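You operate a simulated robot arm through the tools that you are given. There is no shell and no other tool.

You run a simulated robot arm. Do the job below in one go: nothing can be reset, and whatever is moved stays where it is left.

TASK
Bleed the air out of the white housing and stop the pump again.
Fine: inlet lever open before the pump starts; bleed till water comes, then shut the knob.

The check looks at the end state, three seconds after you hand in, the way a careful person would. Anything else that was tipped, shoved, dropped, spilled or broken makes it a failure.

THE ROBOT
A 6-joint arm with a two-finger parallel gripper, fixed in place. Base frame: the origin is on the floor under the middle of its stand, x ahead of it, y to its left, z up. Units: m, degrees, N and s.
It reaches about 1.347 m from its shoulder. Its first joint turns from -166.0 to 166.0 degrees. Payload 3.91 kg.
Tool frame: the origin (TCP) lies between the finger pads and is the grasp point; the fingertips stand 0.03 m ahead of it; z points along the fingers, y is the line along which they close. Largest opening 0.11 m; finger width 0.02, thickness 0.01; the body of the gripper, 0.048 by 0.112 m, starts 0.055 m behind the TCP.
Orientation is told as [roll, pitch, yaw] about the base's x, y, z axes, in that order, counted from this pose: with the fingers straight down and closing along the base's y, the tool's x points along the base's -x, its y along +y and its z along -z.

THE INTERFACE
- The arm moves only by the tool jog_arm. Its argument "rows" is one flat list of numbers, 7 for each row, row after row: the shift along the base's x, y, z in units of 20 mm (1.0 is 20 mm), then the turn, a rotation vector about the base's x, y, z in units of 8 degrees (1.0 is 8 degrees), then the closure in counts, from 0 (fully open) to 255 (shut). In form: [x, y, z, ax, ay, az, hand, x, y, z, ax, ay, az, hand, ...]. A call has 1 to 20 rows; each row shifts and turns the commanded pose from where the row before left it. A call with a number of a shift or a turn outside -1 to 1 is refused whole. Rows are played at 5 a second. More than 0.05 m and 8.6 degrees between two rows, or a gripper value outside its range, and nothing of the call is played. Where a pose cannot be reached the arm comes as near as it can. A force on the tool above 90 N (or 10 N above the force at the start of the call, whichever is more), or a blocked arm, ends the call early, and 0.2 s more pass. Each finger travels about 0.108 m/s and halts on what it meets, pressing with about 30 N; the grip force reading is that of the motor and also rises with nothing between the fingers. The clock runs only during rows and for 0.2 s after the last one: add rows that do not move to give the fingers time. It gives the time, the measured TCP pose, the force on the tool (base axes), the opening and the grip force at its end, in the units of the frame above (readings bear some noise), with the torque about the TCP (base axes, N m) and any sound that the robot's microphone picked up.
- Cameras (640 x 400 px; columns grow to the right, rows downward): "scene" is fixed at [0.048, -0.5007, 1.5579]; the picture's right is [0.62, -0.79, 0.00], its down [-0.42, -0.33, -0.85] and it looks along [0.67, 0.52, -0.53] (base axes); focal length 214 px, centre (320, 200). "wrist" rides on the gripper at [0.073, 0.017, -0.103] in the tool frame; the picture's right is [-0.23, 0.97, 0.00], its down [-0.76, -0.18, -0.62] and it looks along [-0.61, -0.14, 0.78] (tool axes); focal length 222 px, centre (320, 200). There is no depth. A picture from a camera that has moved, and an enlarged one, comes with that camera's place and axes in the base frame and with its lens.
- capture(camera): a new picture of that camera. It takes no simulated time.
- enlarge(camera, box): a new picture of the part [left, top, right, bottom] of that camera's present view, enlarged. It takes no simulated time.
- job_done(): hands the job in; it is judged then, once.

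Places have to be worked out from the pictures, the camera data and where the tool is seen. Open the gripper and draw the arm clear of the work before you hand the job in, unless the task says otherwise.

The tools are called after "Call:" by a JSON object that holds its "fn" and its "kwargs". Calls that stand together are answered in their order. jog_arm: Moves the arm, as the interface text tells. Its arguments: {"type":"object","properties":{"rows":{"type":"array","items":{"type":"number"}}},"required":["rows"]} The other tools are called the same way: capture (camera) takes a picture; enlarge (camera, box) takes an enlarged picture of a part of a camera's view; job_done () hands the job in.

At the start:

```text
time: 0.0
ee_pos: [0.6158, -0.0739, 1.3003]
tool_rot: [0.0, -0.2, 0.1]
wrist_force: [-0.2, -0.5, 0.9]
wrist_torque: [0.0, 0.0, 0.05]
opening: 0.1098
grasp_force: 0.1
```

scene: 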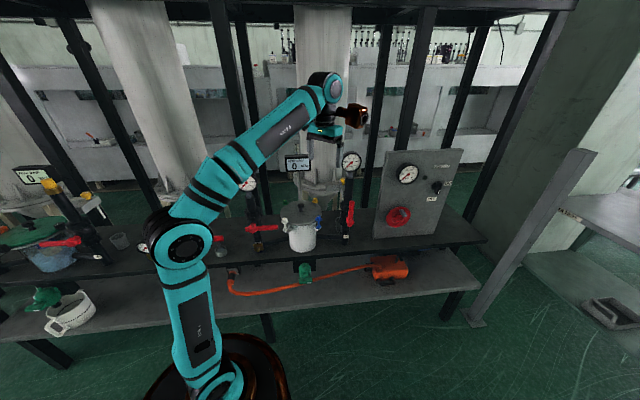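
wrist: 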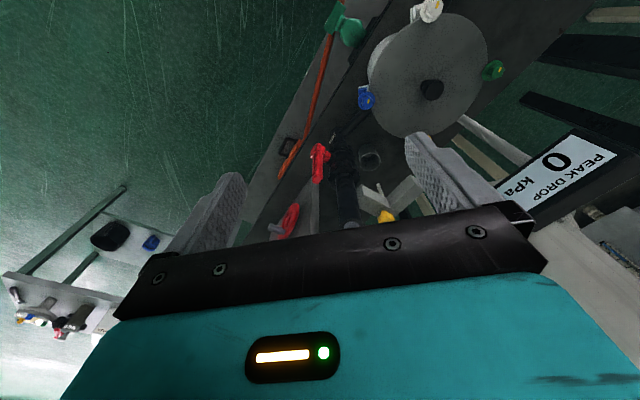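

The scene shows a workbench with a white housing, red levers, gauges and a panel. I'll enlarge several parts of it before moving.

Call:
{"fn": "enlarge", "kwargs": {"camera": "scene", "box": [230, 140, 390, 260]}}

Call:
{"fn": "enlarge", "kwargs": {"camera": "scene", "box": [360, 140, 480, 250]}}

Call:
{"fn": "enlarge", "kwargs": {"camera": "scene", "box": [0, 150, 160, 340]}}

Call:
{"fn": "enlarge", "kwargs": {"camera": "wrist", "box": [250, 0, 640, 240]}}

```text
3.33 times, centred on (310, 200) of scene
camera zoom: at [0.048, -0.5007, 1.5579], right [0.62, -0.79, 0.0], down [-0.42, -0.33, -0.85], along [0.67, 0.52, -0.53], focal length 715 px, centre (353, 200)
```

zoom: 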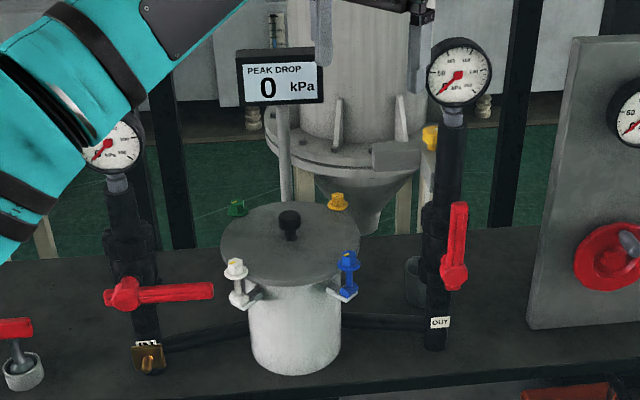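

```text
3.64 times, centred on (420, 195) of scene
camera zoom: at [0.048, -0.5007, 1.5579], right [0.62, -0.79, 0.0], down [-0.42, -0.33, -0.85], along [0.67, 0.52, -0.53], focal length 780 px, centre (-44, 218)
```

zoom: 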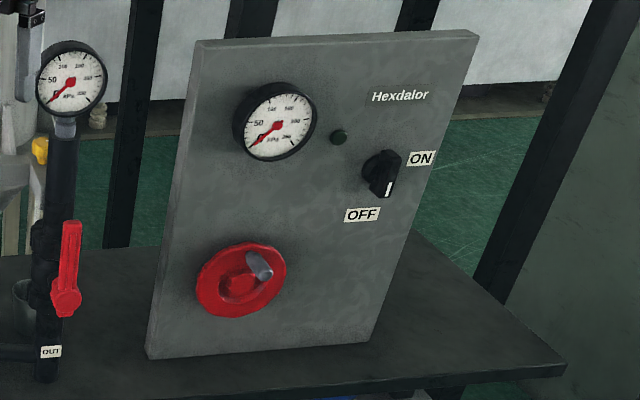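

```text
2.11 times, centred on (80, 245) of scene
camera zoom: at [0.048, -0.5007, 1.5579], right [0.62, -0.79, 0.0], down [-0.42, -0.33, -0.85], along [0.67, 0.52, -0.53], focal length 452 px, centre (825, 105)
```

zoom: 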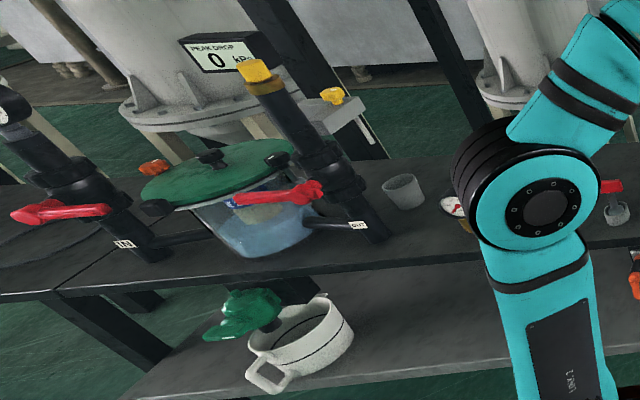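

```text
1.64 times, centred on (445, 120) of wrist
camera zoom: at [0.5427, -0.0579, 1.4031], right [0.23, 0.97, 0.0], down [0.76, -0.18, 0.63], along [0.61, -0.14, -0.78], focal length 364 px, centre (115, 331)
```

zoom: 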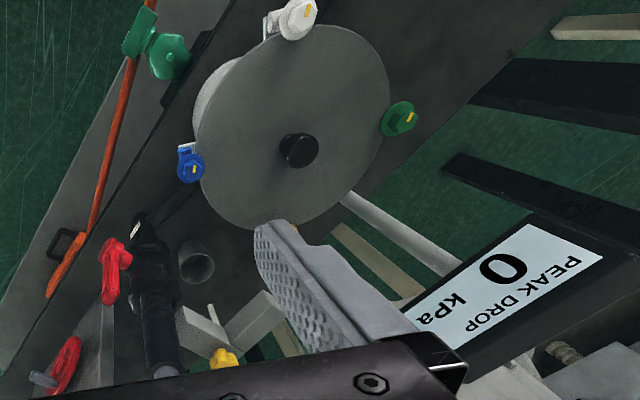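

Rough triangulation puts the lid knob near (0.68, 0.11, 0.97) and the table top near z = 0.74. The pump switch is on a vertical panel near (1.15, -0.39, 1.04). I'll zoom in further on the details.

Call:
{"fn": "enlarge", "kwargs": {"camera": "scene", "box": [415, 165, 480, 205]}}

Call:
{"fn": "enlarge", "kwargs": {"camera": "scene", "box": [278, 190, 342, 230]}}

Call:
{"fn": "enlarge", "kwargs": {"camera": "scene", "box": [205, 205, 285, 260]}}

Call:
{"fn": "enlarge", "kwargs": {"camera": "scene", "box": [330, 180, 370, 250]}}

Call:
{"fn": "enlarge", "kwargs": {"camera": "scene", "box": [220, 240, 420, 330]}}

```text
9.85 times, centred on (448, 185) of scene
camera zoom: at [0.048, -0.5007, 1.5579], right [0.62, -0.79, 0.0], down [-0.42, -0.33, -0.85], along [0.67, 0.52, -0.53], focal length 2112 px, centre (-935, 348)
```

zoom: 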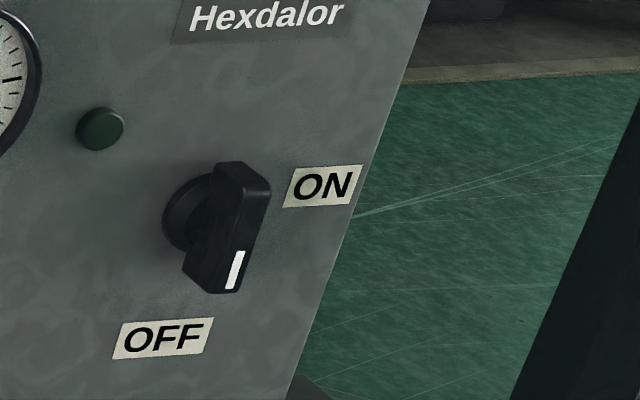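

```text
10.00 times, centred on (310, 210) of scene
camera zoom: at [0.048, -0.5007, 1.5579], right [0.62, -0.79, 0.0], down [-0.42, -0.33, -0.85], along [0.67, 0.52, -0.53], focal length 2145 px, centre (420, 100)
```

zoom: 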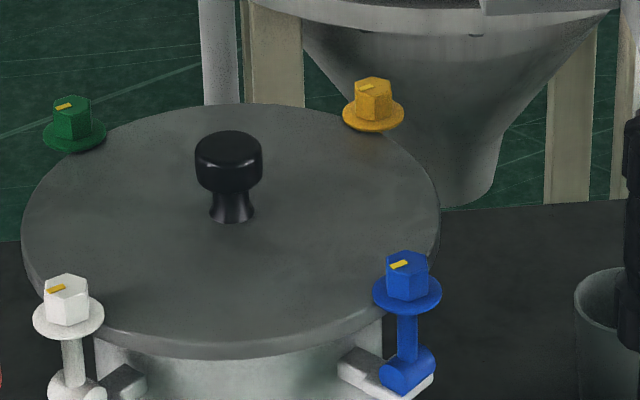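

```text
7.27 times, centred on (245, 232) of scene
camera zoom: at [0.048, -0.5007, 1.5579], right [0.62, -0.79, 0.0], down [-0.42, -0.33, -0.85], along [0.67, 0.52, -0.53], focal length 1560 px, centre (866, -36)
```

zoom: 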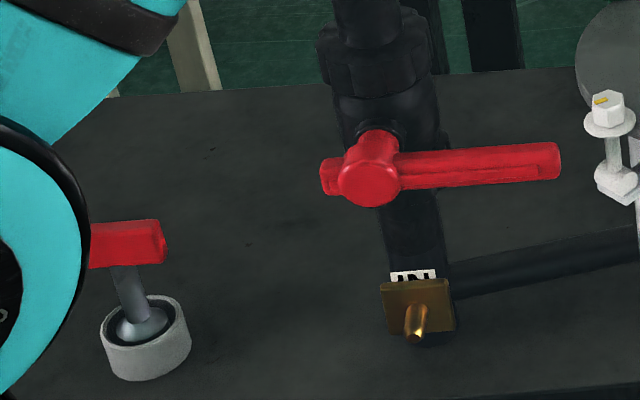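

```text
5.71 times, centred on (350, 215) of scene
camera zoom: at [0.048, -0.5007, 1.5579], right [0.62, -0.79, 0.0], down [-0.42, -0.33, -0.85], along [0.67, 0.52, -0.53], focal length 1226 px, centre (149, 114)
```

zoom: 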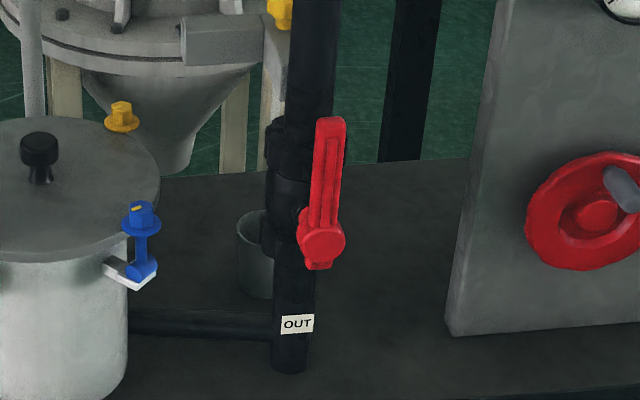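

```text
3.20 times, centred on (320, 285) of scene
camera zoom: at [0.048, -0.5007, 1.5579], right [0.62, -0.79, 0.0], down [-0.42, -0.33, -0.85], along [0.67, 0.52, -0.53], focal length 686 px, centre (320, -72)
```

zoom: 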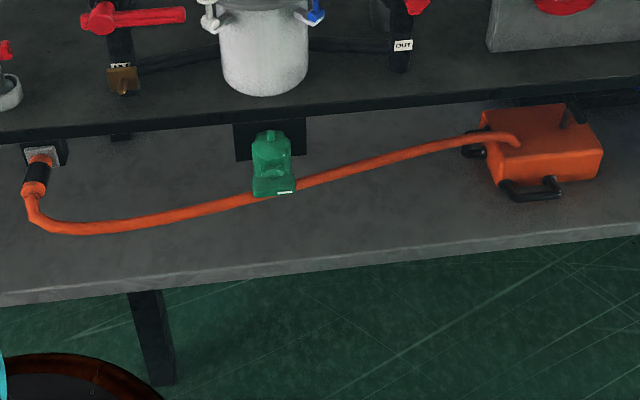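

The black mushroom knob sits at the lid's centre, and the IN lever lies across its pipe, so it is closed. I'll check the lid knob and the rest from the wrist camera.

Call:
{"fn": "enlarge", "kwargs": {"camera": "wrist", "box": [355, 0, 515, 140]}}

Call:
{"fn": "enlarge", "kwargs": {"camera": "wrist", "box": [0, 180, 170, 350]}}

Call:
{"fn": "enlarge", "kwargs": {"camera": "wrist", "box": [260, 120, 420, 240]}}

```text
2.86 times, centred on (435, 70) of wrist
camera zoom: at [0.5427, -0.0579, 1.4031], right [0.23, 0.97, 0.0], down [0.76, -0.18, 0.63], along [0.61, -0.14, -0.78], focal length 635 px, centre (-9, 571)
```

zoom: 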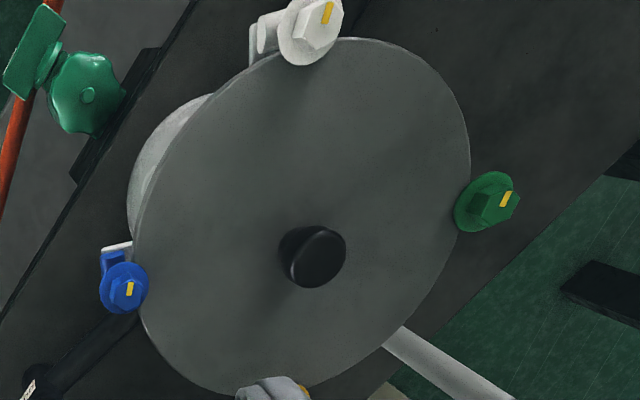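

```text
2.35 times, centred on (85, 265) of wrist
camera zoom: at [0.5427, -0.0579, 1.4031], right [0.23, 0.97, 0.0], down [0.76, -0.18, 0.63], along [0.61, -0.14, -0.78], focal length 523 px, centre (873, 47)
```

zoom: 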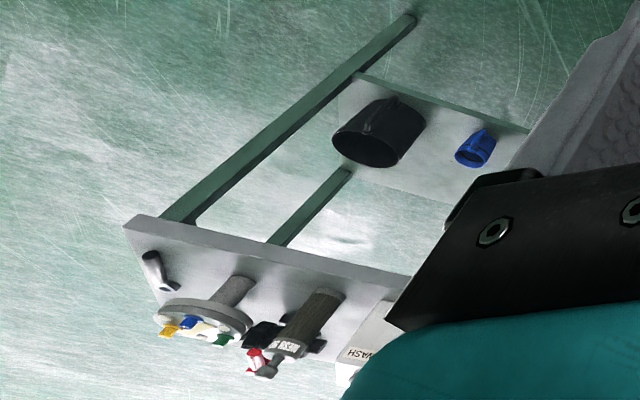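

```text
3.33 times, centred on (340, 180) of wrist
camera zoom: at [0.5427, -0.0579, 1.4031], right [0.23, 0.97, 0.0], down [0.76, -0.18, 0.63], along [0.61, -0.14, -0.78], focal length 740 px, centre (253, 267)
```

zoom: 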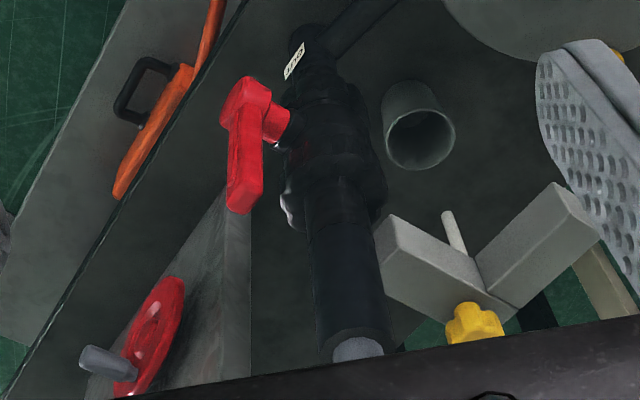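

There are other knobs too: a green star knob low at the bench front and a yellow star knob behind the OUT pipe. I need to know which one is the bleed, so I'll zoom on those.

Call:
{"fn": "enlarge", "kwargs": {"camera": "scene", "box": [310, 160, 370, 200]}}

Call:
{"fn": "enlarge", "kwargs": {"camera": "scene", "box": [285, 255, 335, 290]}}

Call:
{"fn": "enlarge", "kwargs": {"camera": "scene", "box": [20, 160, 120, 225]}}

Call:
{"fn": "enlarge", "kwargs": {"camera": "scene", "box": [20, 270, 120, 335]}}

Call:
{"fn": "enlarge", "kwargs": {"camera": "wrist", "box": [320, 0, 380, 60]}}

```text
10.00 times, centred on (340, 180) of scene
camera zoom: at [0.048, -0.5007, 1.5579], right [0.62, -0.79, 0.0], down [-0.42, -0.33, -0.85], along [0.67, 0.52, -0.53], focal length 2145 px, centre (120, 400)
```

zoom: 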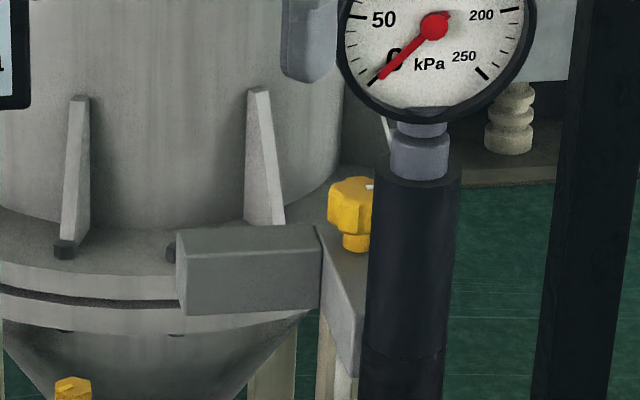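

```text
11.43 times, centred on (310, 272) of scene
camera zoom: at [0.048, -0.5007, 1.5579], right [0.62, -0.79, 0.0], down [-0.42, -0.33, -0.85], along [0.67, 0.52, -0.53], focal length 2451 px, centre (434, -629)
```

zoom: 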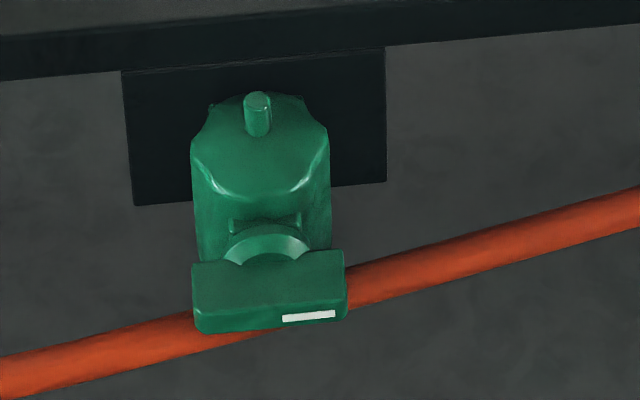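

```text
6.15 times, centred on (70, 192) of scene
camera zoom: at [0.048, -0.5007, 1.5579], right [0.62, -0.79, 0.0], down [-0.42, -0.33, -0.85], along [0.67, 0.52, -0.53], focal length 1320 px, centre (1858, 246)
```

zoom: 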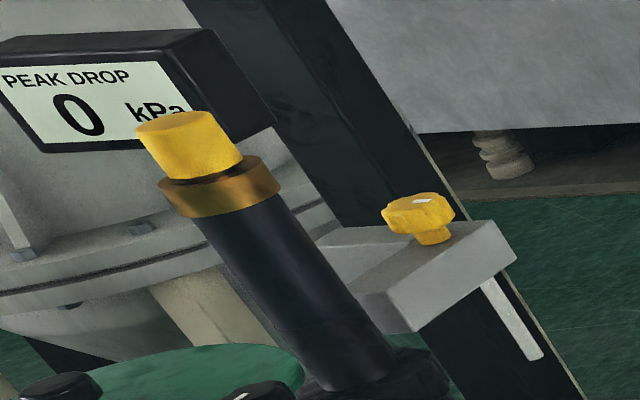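

```text
6.15 times, centred on (70, 302) of scene
camera zoom: at [0.048, -0.5007, 1.5579], right [0.62, -0.79, 0.0], down [-0.42, -0.33, -0.85], along [0.67, 0.52, -0.53], focal length 1320 px, centre (1858, -431)
```

zoom: 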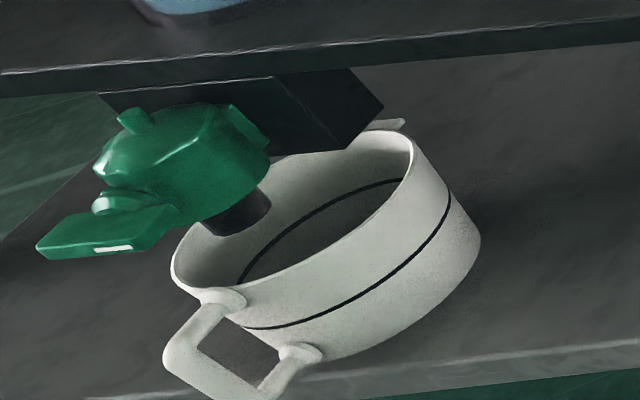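

```text
6.67 times, centred on (350, 30) of wrist
camera zoom: at [0.5427, -0.0579, 1.4031], right [0.23, 0.97, 0.0], down [0.76, -0.18, 0.63], along [0.61, -0.14, -0.78], focal length 1481 px, centre (120, 1333)
```

zoom: 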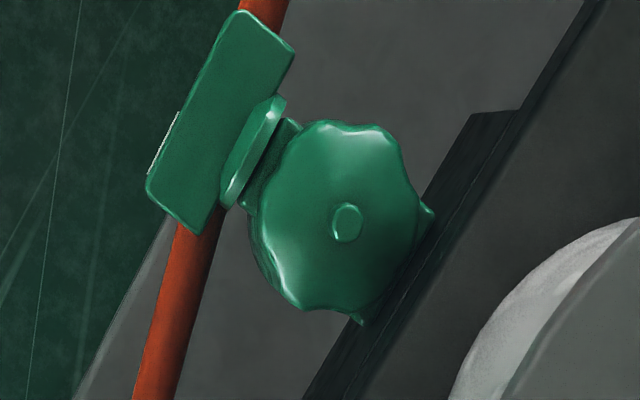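

The yellow star knob (about (0.896, 0.008, 1.054)) has a white spout over a cup, so it must be the bleed. The green one is the bottom drain. I'll do the IN lever first: yaw the tool toward the bench normal (azimuth about 43°), tilt it toward horizontal at this height, and close the fingers.

Call:
{"fn": "jog_arm", "kwargs": {"rows": [0, 0, 0, 0, 0, 1, 255, 0, 0, 0, 0, 0, 1, 255, 0, 0, 0, 0, 0, 1, 255, 0, 0, 0, 0, 0, 1, 255, 0, 0, 0, 0, 0, 1, 255, 0, 0, 0, 0, 0, 0.375, 255, 0, 0, 0, 0.682, -0.7315, 0, 255, 0, 0, 0, 0.682, -0.7315, 0, 255, 0, 0, 0, 0.682, -0.7315, 0, 255, 0, 0, 0, 0.682, -0.7315, 0, 255, 0, 0, 0, 0.682, -0.7315, 0, 255]}}

Call:
{"fn": "capture", "kwargs": {"camera": "scene"}}

Call:
{"fn": "capture", "kwargs": {"camera": "wrist"}}

```text
time: 2.4
ee_pos: [0.6149, -0.0744, 1.3004]
tool_rot: [0.0, -40.4, 42.9]
wrist_force: [-1.3, 0.4, -0.7]
wrist_torque: [0.0, 0.02, 0.02]
opening: 0.0
grasp_force: 29.4
```

```text
taken
```

scene: 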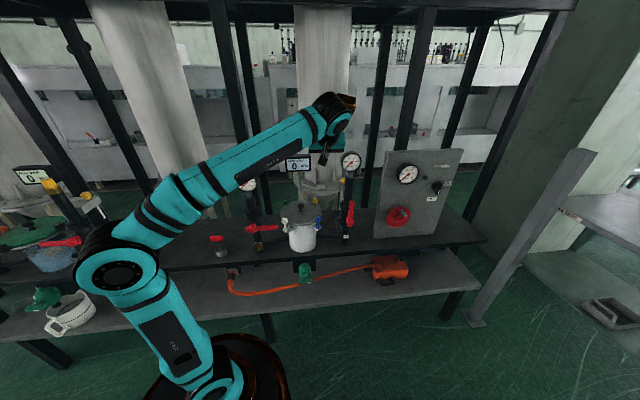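

```text
taken
camera wrist: at [0.5147, -0.1459, 1.3318], right [-0.54, 0.83, 0.15], down [0.25, -0.01, 0.97], along [0.81, 0.56, -0.2], focal length 222 px, centre (320, 200)
```

wrist: 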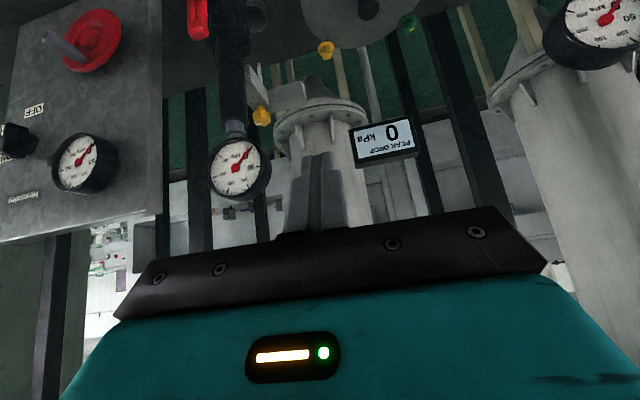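

The tilt works as planned. I'll finish tilting to about 80° and shift left to stand in front of the IN lever, still high up.

Call:
{"fn": "jog_arm", "kwargs": {"rows": [-0.737, 0.945, 0, 0.682, -0.7315, 0, 255, -0.737, 0.945, 0, 0.682, -0.7315, 0, 255, -0.737, 0.945, 0, 0.682, -0.7315, 0, 255, -0.737, 0.945, 0, 0.682, -0.7315, 0, 255, -0.737, 0.945, 0, 0.682, -0.7315, 0, 255, -0.737, 0.945, 0, 0, 0, 0, 255, -0.737, 0.945, 0, 0, 0, 0, 255, -0.737, 0.945, 0, 0, 0, 0, 255, -0.737, 0.945, 0, 0, 0, 0, 255, -0.737, 0.945, 0, 0, 0, 0, 255, 0, 0, -1, 0, 0, 0, 255, 0, 0, -1, 0, 0, 0, 255, 0, 0, -1, 0, 0, 0, 255, 0, 0, -1, 0, 0, 0, 255, 0, 0, -1, 0, 0, 0, 255, 0, 0, -1, 0, 0, 0, 255, 0, 0, -1, 0, 0, 0, 255]}}

Call:
{"fn": "capture", "kwargs": {"camera": "scene"}}

Call:
{"fn": "capture", "kwargs": {"camera": "wrist"}}

```text
time: 6.0
ee_pos: [0.469, 0.1143, 1.1592]
tool_rot: [-0.2, -80.3, 43.0]
wrist_force: [0.1, 0.2, -1.2]
wrist_torque: [-0.02, -0.02, -0.02]
opening: 0.0001
grasp_force: 29.9
```

```text
taken
```

scene: 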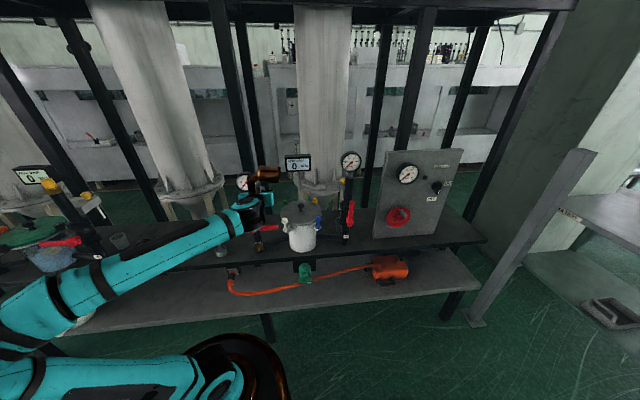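

```text
taken
camera wrist: at [0.3732, 0.0478, 1.106], right [-0.64, 0.74, 0.22], down [-0.23, -0.46, 0.86], along [0.74, 0.49, 0.47], focal length 222 px, centre (320, 200)
```

wrist: 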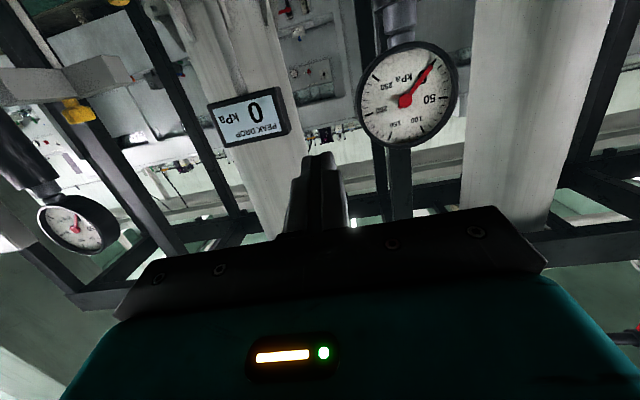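

The tool is in place in front of the IN pipe, with the arm folded behind it. I'll go down in steps, watching the elbow, and stop with the tip still in front of the lever.

Call:
{"fn": "jog_arm", "kwargs": {"rows": [0, 0, -1, 0, 0, 0, 255, 0, 0, -1, 0, 0, 0, 255, 0, 0, -1, 0, 0, 0, 255, 0, 0, -1, 0, 0, 0, 255, 0, 0, -1, 0, 0, 0, 255, 0, 0, -1, 0, 0, 0, 255, 0, 0, -1, 0, 0, 0, 255, 0, 0, -1, 0, 0, 0, 255]}}

Call:
{"fn": "capture", "kwargs": {"camera": "scene"}}

Call:
{"fn": "capture", "kwargs": {"camera": "wrist"}}

Call:
{"fn": "enlarge", "kwargs": {"camera": "scene", "box": [210, 180, 310, 260]}}

```text
time: 7.8
ee_pos: [0.4692, 0.1147, 1.0007]
tool_rot: [0.0, -80.3, 43.0]
wrist_force: [-0.6, 0.1, 0.0]
wrist_torque: [-0.02, -0.01, -0.02]
opening: 0.0
grasp_force: 30.2
```

```text
taken
```

scene: 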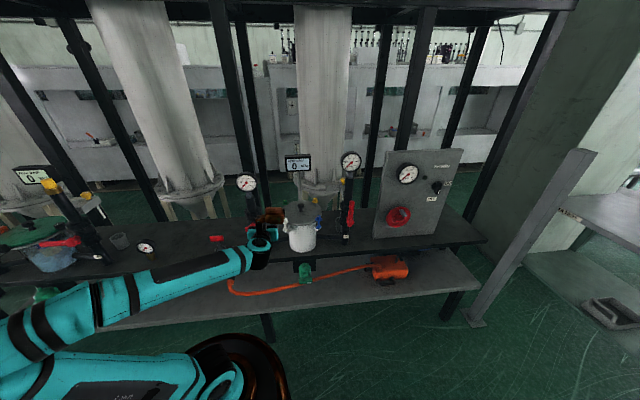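

```text
taken
camera wrist: at [0.3737, 0.0492, 0.9461], right [-0.64, 0.74, 0.22], down [-0.23, -0.46, 0.86], along [0.74, 0.49, 0.47], focal length 222 px, centre (320, 200)
```

wrist: 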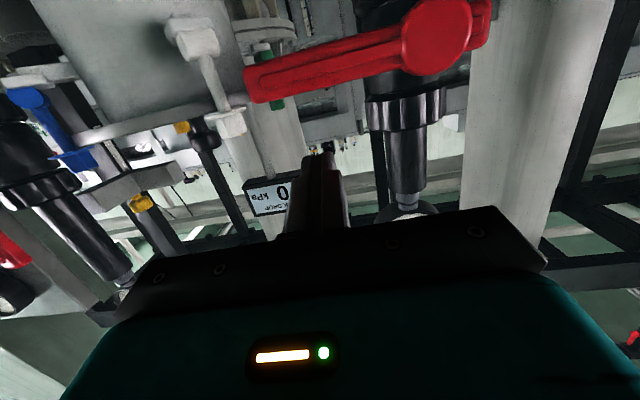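

```text
5.00 times, centred on (260, 220) of scene
camera zoom: at [0.048, -0.5007, 1.5579], right [0.62, -0.79, 0.0], down [-0.42, -0.33, -0.85], along [0.67, 0.52, -0.53], focal length 1072 px, centre (620, 100)
```

zoom: 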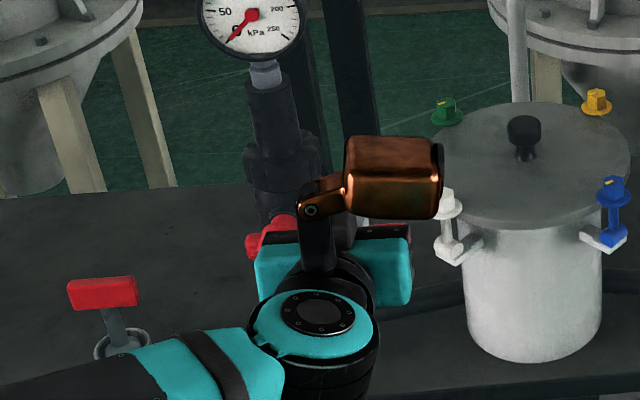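

The lever's front face is near N = -0.46 (along the bench normal), z about 0.935, hub at E about 0.16 and tip at E about 0.27. I'll back off 2 cm, drop below lever height, level the tool and look again.

Call:
{"fn": "jog_arm", "kwargs": {"rows": [-0.7315, -0.682, 0, 0.682, -0.7315, 0, 255, 0, 0, -1, 0, 0, 0, 255, 0, 0, -1, 0, 0, 0, 255, 0, 0, -1, 0, 0, 0, 255, 0, 0, -1, 0, 0, 0, 255, 0, 0, -1, 0, 0, 0, 255, 0, 0, -1, 0, 0, 0, 255]}}

Call:
{"fn": "capture", "kwargs": {"camera": "scene"}}

Call:
{"fn": "capture", "kwargs": {"camera": "wrist"}}

Call:
{"fn": "enlarge", "kwargs": {"camera": "scene", "box": [210, 180, 310, 260]}}

```text
time: 9.4
ee_pos: [0.4974, 0.0945, 0.9324]
tool_rot: [0.7, -88.2, 42.3]
wrist_force: [0.1, 0.2, 0.6]
wrist_torque: [-0.05, -0.01, 0.01]
opening: 0.0001
grasp_force: 30.8
out of reach, approached as far as the arm can: row 3, 4, 5, 6, 7
```

```text
taken
```

scene: 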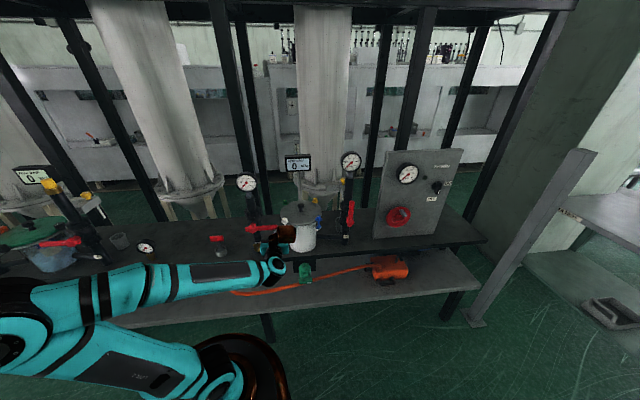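

```text
taken
camera wrist: at [0.4088, 0.0344, 0.8634], right [-0.66, 0.72, 0.23], down [-0.32, -0.54, 0.78], along [0.68, 0.44, 0.58], focal length 222 px, centre (320, 200)
```

wrist: 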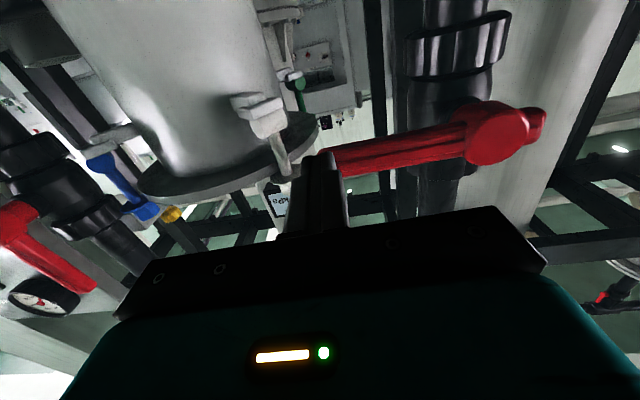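

```text
5.00 times, centred on (260, 220) of scene
camera zoom: at [0.048, -0.5007, 1.5579], right [0.62, -0.79, 0.0], down [-0.42, -0.33, -0.85], along [0.67, 0.52, -0.53], focal length 1072 px, centre (620, 100)
```

zoom: 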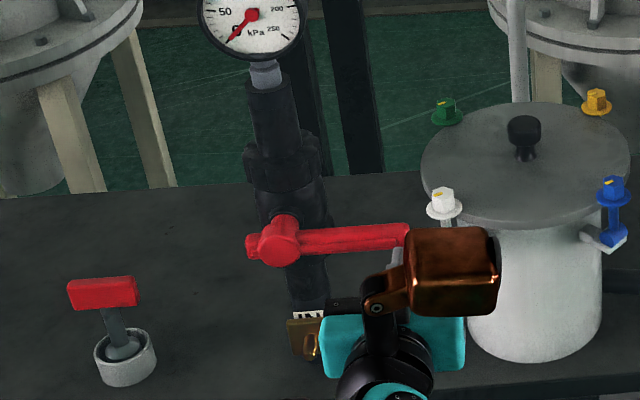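

That pose is too close to the base: the arm stopped at (0.497, 0.095, 0.932), beside the lever tip, with no contact. I'll back off, rise, and use a shallower tilt of about 60° so the wrist sits farther out and higher.

Call:
{"fn": "jog_arm", "kwargs": {"rows": [-0.7315, -0.682, 0, -0.682, 0.7315, 0, 255, 0, 0, 1, -0.682, 0.7315, 0, 255, 0, 0, 1, -0.682, 0.7315, 0, 255, 0, 0, 1, -0.341, 0.366, 0, 255]}}

Call:
{"fn": "capture", "kwargs": {"camera": "wrist"}}

Call:
{"fn": "enlarge", "kwargs": {"camera": "scene", "box": [210, 180, 310, 260]}}

```text
time: 10.4
ee_pos: [0.4839, 0.0799, 0.9897]
tool_rot: [0.1, -60.2, 42.9]
wrist_force: [-0.5, -0.4, -0.2]
wrist_torque: [-0.01, 0.0, -0.01]
opening: 0.0
grasp_force: 29.9
```

```text
taken
camera wrist: at [0.3801, 0.0067, 0.9795], right [-0.58, 0.79, 0.2], down [0.0, -0.24, 0.97], along [0.81, 0.56, 0.14], focal length 222 px, centre (320, 200)
```

wrist: 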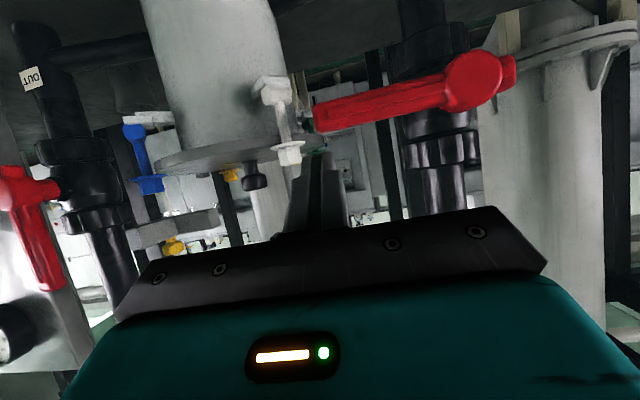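

```text
5.00 times, centred on (260, 220) of scene
camera zoom: at [0.048, -0.5007, 1.5579], right [0.62, -0.79, 0.0], down [-0.42, -0.33, -0.85], along [0.67, 0.52, -0.53], focal length 1072 px, centre (620, 100)
```

zoom: 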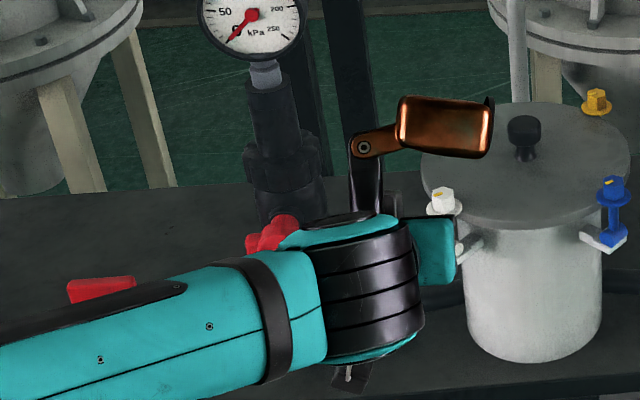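

The commanded pose re-bases on the measured one, which helps. From this view the lever hub is at E = 0.162, z = 0.94, and the tip is at E = 0.271, with the front face at N = -0.463. I'll shift left, lower in front of the lever to just under its height, and check reach.

Call:
{"fn": "jog_arm", "kwargs": {"rows": [-0.54, 0.578, 0, 0, 0, 0, 255, -0.54, 0.578, 0, 0, 0, 0, 255, 0, 0, -1, 0, 0, 0, 255, 0, 0, -1, 0, 0, 0, 255, 0, 0, -1, 0, 0, 0, 255, 0, 0, -1, 0, 0, 0, 255, 0, 0, -0.3, 0, 0, 0, 255]}}

Call:
{"fn": "capture", "kwargs": {"camera": "wrist"}}

Call:
{"fn": "capture", "kwargs": {"camera": "scene"}}

```text
time: 12.0
ee_pos: [0.4642, 0.1031, 0.9055]
tool_rot: [0.0, -60.2, 43.1]
wrist_force: [0.2, 1.2, -0.3]
wrist_torque: [0.0, -0.03, -0.03]
opening: 0.0004
grasp_force: 30.0
```

```text
taken
camera wrist: at [0.3595, 0.0295, 0.8939], right [-0.58, 0.79, 0.2], down [0.0, -0.24, 0.97], along [0.81, 0.56, 0.14], focal length 222 px, centre (320, 200)
```

wrist: 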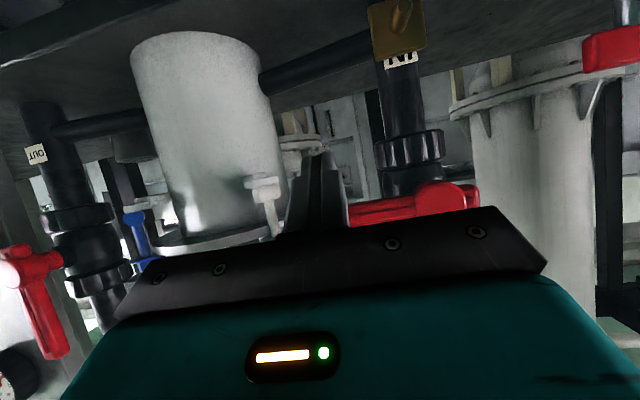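

```text
taken
```

scene: 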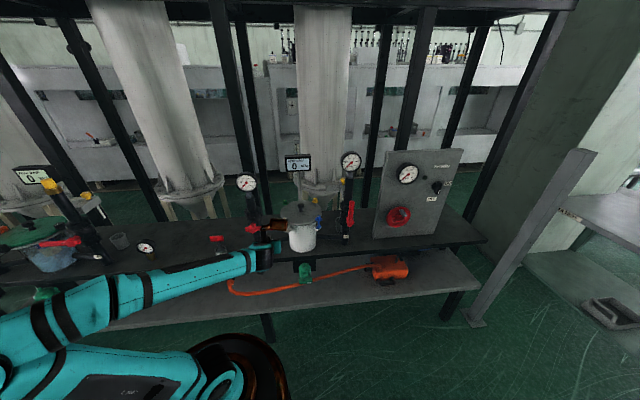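

The finger is now below and in front of the lever (E = 0.241, N = -0.41, z = 0.905). I'll move it 4.6 cm inward under the lever, watching the force.

Call:
{"fn": "jog_arm", "kwargs": {"rows": [0.561, 0.523, 0, 0, 0, 0, 255, 0.561, 0.523, 0, 0, 0, 0, 255, 0.561, 0.523, 0, 0, 0, 0, 255, 0, 0, 0, 0, 0, 0, 255]}}

Call:
{"fn": "capture", "kwargs": {"camera": "wrist"}}

Call:
{"fn": "enlarge", "kwargs": {"camera": "scene", "box": [220, 180, 320, 260]}}

```text
time: 13.0
ee_pos: [0.4962, 0.1339, 0.904]
tool_rot: [-0.1, -60.3, 42.9]
wrist_force: [0.6, -0.1, 0.9]
wrist_torque: [0.02, 0.03, 0.01]
opening: 0.0
grasp_force: 30.1
```

```text
taken
camera wrist: at [0.3926, 0.0605, 0.8934], right [-0.58, 0.79, 0.2], down [0.0, -0.24, 0.97], along [0.81, 0.56, 0.14], focal length 222 px, centre (320, 200)
```

wrist: 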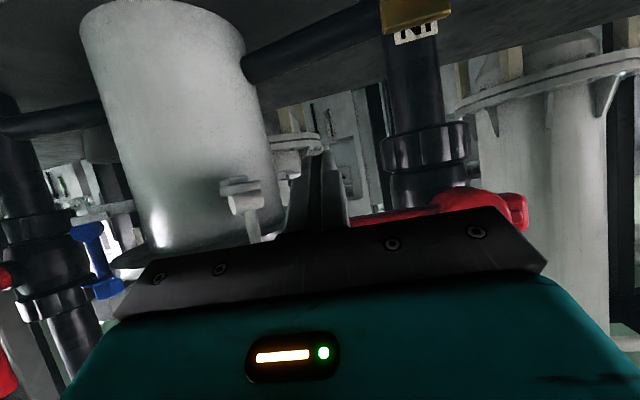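

```text
5.00 times, centred on (270, 220) of scene
camera zoom: at [0.048, -0.5007, 1.5579], right [0.62, -0.79, 0.0], down [-0.42, -0.33, -0.85], along [0.67, 0.52, -0.53], focal length 1072 px, centre (570, 100)
```

zoom: 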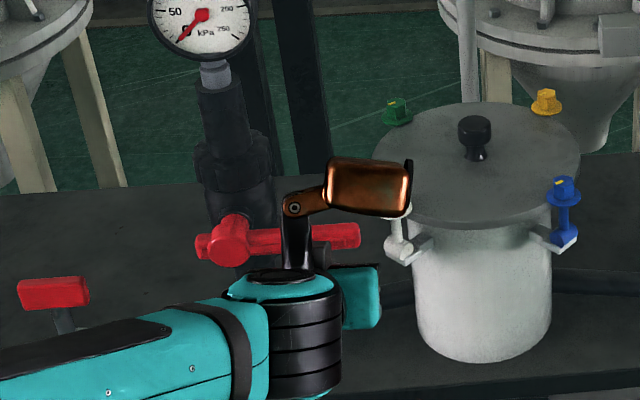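

The finger is under the lever at E = 0.2405 with no contact force. I'll start pushing up along the arc about the hub and read the force.

Call:
{"fn": "jog_arm", "kwargs": {"rows": [0, 0, 0.925, 0, 0, 0, 255, 0.068, -0.073, 0.525, 0, 0, 0, 255, 0.048, -0.051, 0.525, 0, 0, 0, 255, 0, 0, 0, 0, 0, 0, 255]}}

Call:
{"fn": "enlarge", "kwargs": {"camera": "scene", "box": [220, 180, 320, 260]}}

Call:
{"fn": "capture", "kwargs": {"camera": "wrist"}}

```text
time: 14.0
ee_pos: [0.4978, 0.1326, 0.9455]
tool_rot: [0.0, -60.2, 42.9]
wrist_force: [-1.6, -0.6, -2.1]
wrist_torque: [-0.02, -0.01, 0.02]
opening: 0.0001
grasp_force: 29.9
```

```text
5.00 times, centred on (270, 220) of scene
camera zoom: at [0.048, -0.5007, 1.5579], right [0.62, -0.79, 0.0], down [-0.42, -0.33, -0.85], along [0.67, 0.52, -0.53], focal length 1072 px, centre (570, 100)
```

zoom: 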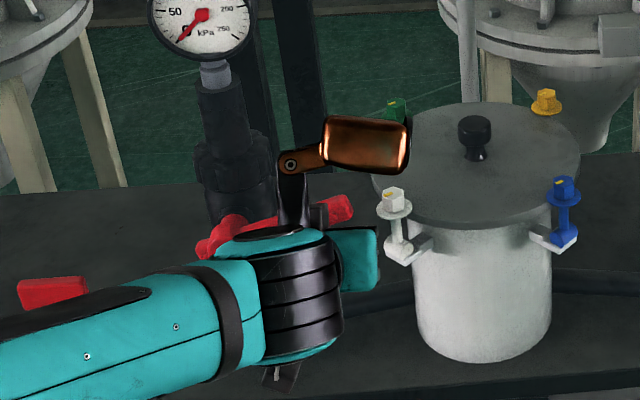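

```text
taken
camera wrist: at [0.3945, 0.0589, 0.9338], right [-0.58, 0.79, 0.2], down [0.0, -0.24, 0.97], along [0.81, 0.56, 0.14], focal length 222 px, centre (320, 200)
```

wrist: 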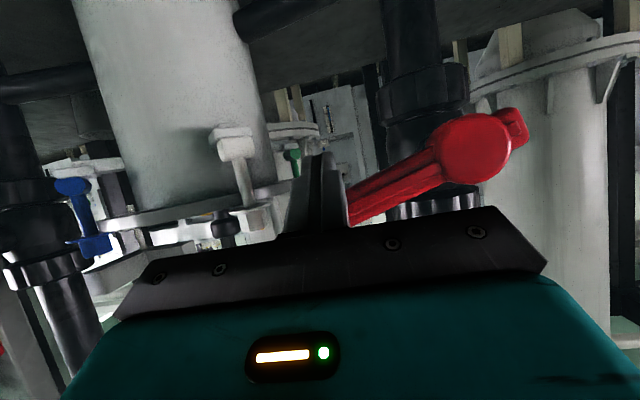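

The lever follows easily with about 2 N. I'll continue along the arc to about 75°.

Call:
{"fn": "jog_arm", "kwargs": {"rows": [-0.02, 0.022, 0.475, 0, 0, 0, 255, -0.021, 0.022, 0.475, 0, 0, 0, 255, -0.128, 0.137, 0.5, 0, 0, 0, 255, -0.128, 0.137, 0.5, 0, 0, 0, 255, -0.2115, 0.227, 0.43, 0, 0, 0, 255, -0.2115, 0.227, 0.43, 0, 0, 0, 255, -0.2815, 0.302, 0.335, 0, 0, 0, 255, -0.2815, 0.302, 0.335, 0, 0, 0, 255, 0, 0, 0, 0, 0, 0, 255]}}

Call:
{"fn": "enlarge", "kwargs": {"camera": "scene", "box": [220, 180, 320, 260]}}

Call:
{"fn": "capture", "kwargs": {"camera": "wrist"}}

```text
time: 16.0
ee_pos: [0.4723, 0.1593, 1.0157]
tool_rot: [0.0, -60.3, 43.0]
wrist_force: [-0.3, 0.4, 0.2]
wrist_torque: [0.02, 0.01, 0.01]
opening: 0.0
grasp_force: 30.0
```

```text
5.00 times, centred on (270, 220) of scene
camera zoom: at [0.048, -0.5007, 1.5579], right [0.62, -0.79, 0.0], down [-0.42, -0.33, -0.85], along [0.67, 0.52, -0.53], focal length 1072 px, centre (570, 100)
```

zoom: 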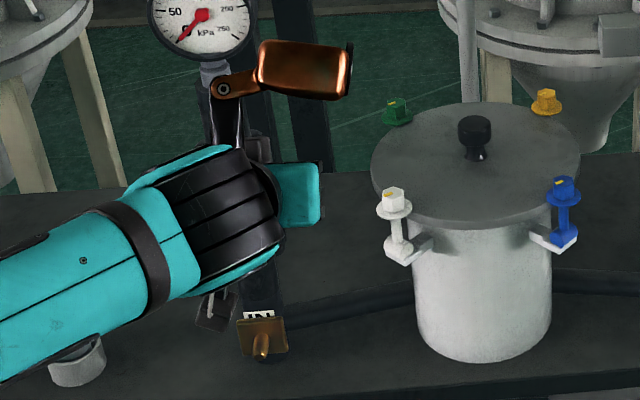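

```text
taken
camera wrist: at [0.3681, 0.0861, 1.003], right [-0.58, 0.79, 0.2], down [0.0, -0.24, 0.97], along [0.81, 0.56, 0.14], focal length 222 px, centre (320, 200)
```

wrist: 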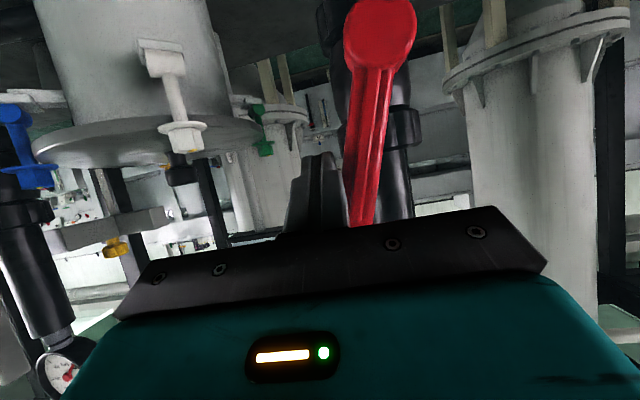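

The lever is nearly vertical. I'll push on to 90° and a little beyond in small steps to feel for its stop.

Call:
{"fn": "jog_arm", "kwargs": {"rows": [-0.331, 0.355, 0.22, 0, 0, 0, 255, -0.331, 0.355, 0.22, 0, 0, 0, 255, -0.08, 0.086, 0.02, 0, 0, 0, 255, 0, 0, 0, 0, 0, 0, 255]}}

Call:
{"fn": "capture", "kwargs": {"camera": "wrist"}}

```text
time: 17.0
ee_pos: [0.4582, 0.1756, 1.0229]
tool_rot: [0.0, -60.2, 43.0]
wrist_force: [-14.3, -12.5, -10.8]
wrist_torque: [-0.02, -0.15, 0.24]
opening: 0.0
grasp_force: 30.0
```

```text
taken
camera wrist: at [0.3544, 0.1009, 1.0123], right [-0.58, 0.79, 0.2], down [0.0, -0.24, 0.97], along [0.81, 0.56, 0.14], focal length 222 px, centre (320, 200)
```

wrist: 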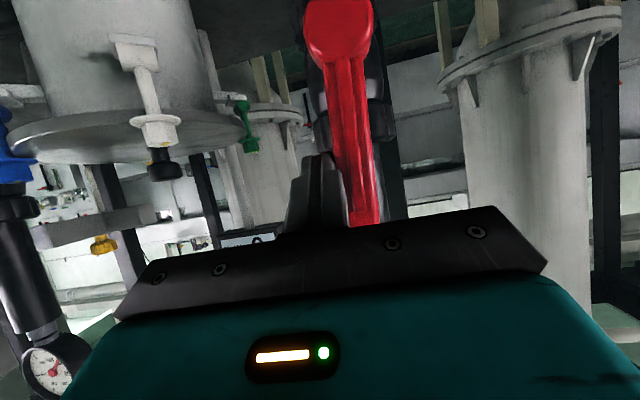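

The force reads outward and downward, not sideways, so the tip may be touching something other than the lever's stop. I'll look closely before doing more.

Call:
{"fn": "enlarge", "kwargs": {"camera": "wrist", "box": [260, 0, 440, 240]}}

Call:
{"fn": "enlarge", "kwargs": {"camera": "scene", "box": [220, 160, 300, 230]}}

```text
1.67 times, centred on (350, 120) of wrist
camera zoom: at [0.3544, 0.1009, 1.0123], right [-0.58, 0.79, 0.2], down [0.0, -0.24, 0.97], along [0.81, 0.56, 0.14], focal length 370 px, centre (270, 333)
```

zoom: 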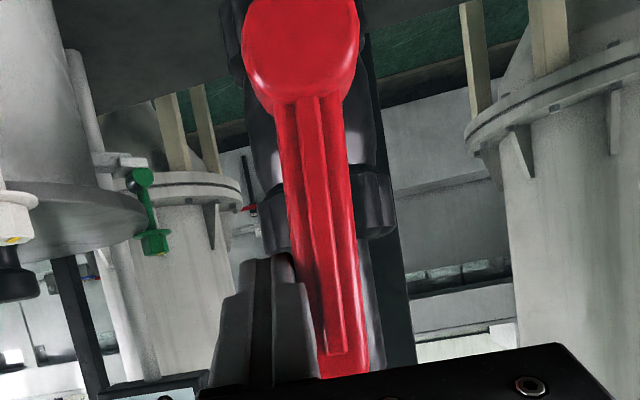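

```text
5.71 times, centred on (260, 195) of scene
camera zoom: at [0.048, -0.5007, 1.5579], right [0.62, -0.79, 0.0], down [-0.42, -0.33, -0.85], along [0.67, 0.52, -0.53], focal length 1226 px, centre (663, 229)
```

zoom: 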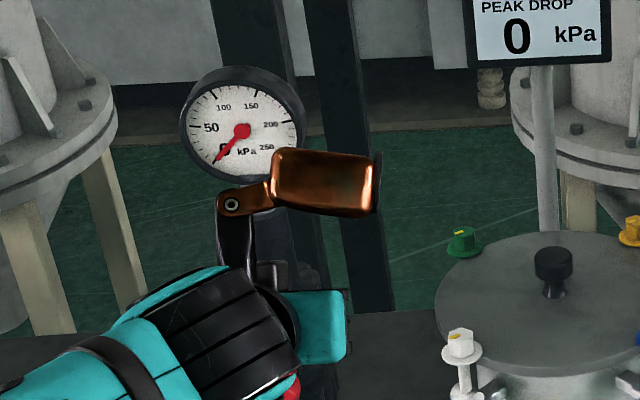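

The tip is touching the pipe's union ring, and the lever already runs parallel to the pipe. I'll retract about 8 mm outward, then nudge the lever sideways a few mm to feel its stop.

Call:
{"fn": "jog_arm", "kwargs": {"rows": [-0.293, -0.273, 0, 0, 0, 0, 255, 0, 0, 0, 0, 0, 0, 255, -0.102, 0.11, 0, 0, 0, 0, 255, -0.102, 0.11, 0, 0, 0, 0, 255, 0, 0, 0, 0, 0, 0, 255]}}

Call:
{"fn": "enlarge", "kwargs": {"camera": "wrist", "box": [260, 0, 440, 240]}}

```text
time: 18.2
ee_pos: [0.4496, 0.1731, 1.0251]
tool_rot: [0.1, -60.3, 42.8]
wrist_force: [8.9, -7.5, 1.8]
wrist_torque: [-0.09, -0.14, -0.17]
opening: 0.0
grasp_force: 30.2
```

```text
1.67 times, centred on (350, 120) of wrist
camera zoom: at [0.3455, 0.1, 1.0131], right [-0.58, 0.79, 0.2], down [0.0, -0.24, 0.97], along [0.81, 0.56, 0.14], focal length 370 px, centre (270, 333)
```

zoom: 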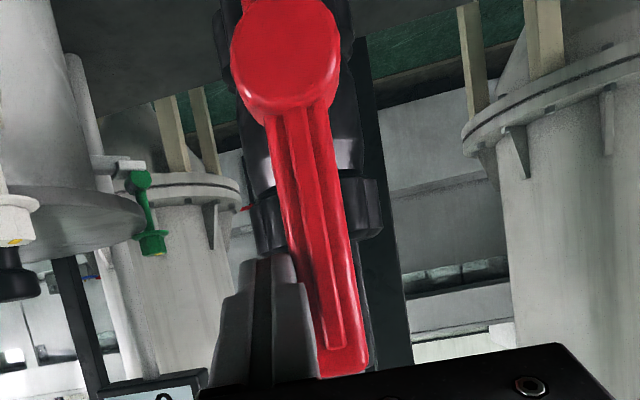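

The stop resists with about 11 N sideways, so the inlet is fully open at 90°. I'll release, retreat outward and rise before travelling to the pump panel.

Call:
{"fn": "jog_arm", "kwargs": {"rows": [0.17, -0.183, 0, 0, 0, 0, 255, -0.7315, -0.682, 0, 0, 0, 0, 255, -0.7315, -0.682, 0, 0, 0, 0, 255, -0.7315, -0.682, 0, 0, 0, 0, 255, 0, 0, 1, 0, 0, 0, 255, 0, 0, 1, 0, 0, 0, 255, 0, 0, 1, 0, 0, 0, 255, 0, 0, 1, 0, 0, 0, 255, 0, 0, 1, 0, 0, 0, 255, 0, 0, 1, 0, 0, 0, 255, 0.682, -0.7315, 0, 0, 0, 0, 255, 0.682, -0.7315, 0, 0, 0, 0, 255, 0.682, -0.7315, 0, 0, 0, 0, 255, 0.682, -0.7315, 0, 0, 0, 0, 255, 0.682, -0.7315, 0, 0, 0, 0, 255, 0.682, -0.7315, 0, 0, 0, 0, 255, 0.682, -0.7315, 0, 0, 0, 0, 255, 0.682, -0.7315, 0, 0, 0, 0, 255]}}

Call:
{"fn": "capture", "kwargs": {"camera": "scene"}}

Call:
{"fn": "enlarge", "kwargs": {"camera": "scene", "box": [220, 160, 320, 260]}}

Call:
{"fn": "capture", "kwargs": {"camera": "wrist"}}

```text
time: 22.0
ee_pos: [0.5157, 0.0132, 1.1445]
tool_rot: [0.0, -60.2, 42.9]
wrist_force: [0.1, 0.7, 0.0]
wrist_torque: [-0.04, 0.03, -0.03]
opening: 0.0
grasp_force: 30.1
```

```text
taken
```

scene: 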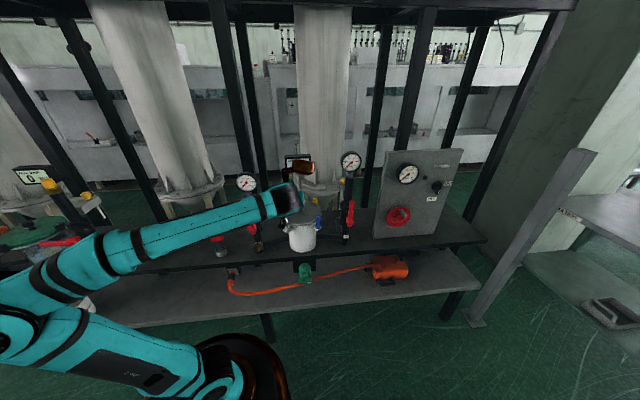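

```text
4.00 times, centred on (270, 210) of scene
camera zoom: at [0.048, -0.5007, 1.5579], right [0.62, -0.79, 0.0], down [-0.42, -0.33, -0.85], along [0.67, 0.52, -0.53], focal length 858 px, centre (520, 160)
```

zoom: 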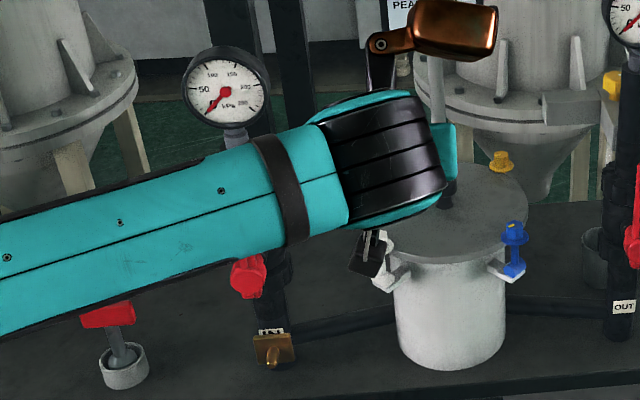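

```text
taken
camera wrist: at [0.4119, -0.0611, 1.1326], right [-0.58, 0.79, 0.2], down [0.0, -0.24, 0.97], along [0.81, 0.56, 0.14], focal length 222 px, centre (320, 200)
```

wrist: 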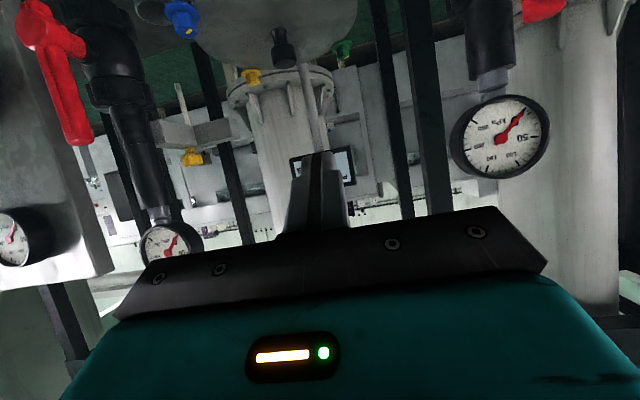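

The arm is clear of the pipes and moving freely. I'll continue along the bench front toward the panel.

Call:
{"fn": "jog_arm", "kwargs": {"rows": [0.682, -0.7315, 0, 0, 0, 0, 255, 0.682, -0.7315, 0, 0, 0, 0, 255, 0.682, -0.7315, 0, 0, 0, 0, 255, 0.682, -0.7315, 0, 0, 0, 0, 255, 0.682, -0.7315, 0, 0, 0, 0, 255, 0.682, -0.7315, 0, 0, 0, 0, 255, 0.682, -0.7315, 0, 0, 0, 0, 255, 0.682, -0.7315, 0, 0, 0, 0, 255, 0.682, -0.7315, 0, 0, 0, 0, 255, 0.682, -0.7315, 0, 0, 0, 0, 255, 0.682, -0.7315, 0, 0, 0, 0, 255, 0.682, -0.7315, 0, 0, 0, 0, 255, 0.682, -0.7315, 0, 0, 0, 0, 255, 0.682, -0.7315, 0, 0, 0, 0, 255, 0.682, -0.7315, 0, 0, 0, 0, 255, 0.682, -0.7315, 0, 0, 0, 0, 255, 0.682, -0.7315, 0, 0, 0, 0, 255, 0.682, -0.7315, 0, 0, 0, 0, 255, 0.682, -0.7315, 0, 0, 0, 0, 255, 0.682, -0.7315, 0, 0, 0, 0, 255]}}

Call:
{"fn": "capture", "kwargs": {"camera": "scene"}}

Call:
{"fn": "capture", "kwargs": {"camera": "wrist"}}

```text
time: 26.2
ee_pos: [0.7873, -0.2786, 1.1441]
tool_rot: [0.1, -60.2, 43.0]
wrist_force: [-0.4, 0.0, 0.7]
wrist_torque: [-0.02, -0.04, -0.01]
opening: 0.0003
grasp_force: 29.4
```

```text
taken
```

scene: 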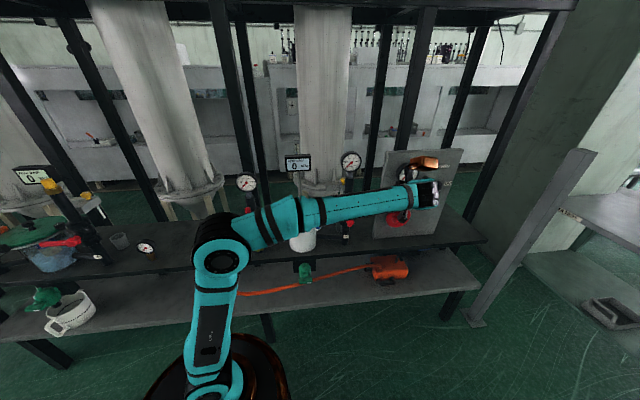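

```text
taken
camera wrist: at [0.6838, -0.3525, 1.1317], right [-0.58, 0.79, 0.2], down [0.0, -0.24, 0.97], along [0.81, 0.56, 0.14], focal length 222 px, centre (320, 200)
```

wrist: 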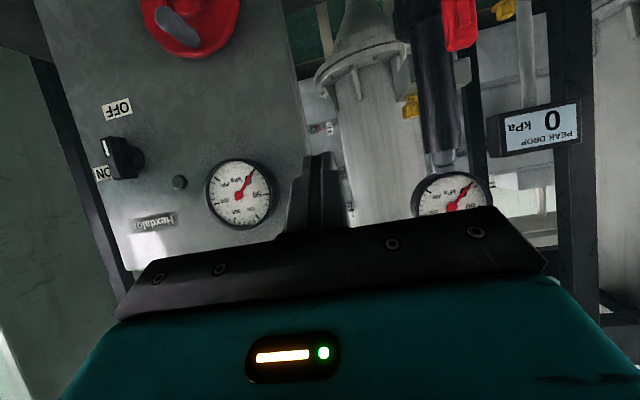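

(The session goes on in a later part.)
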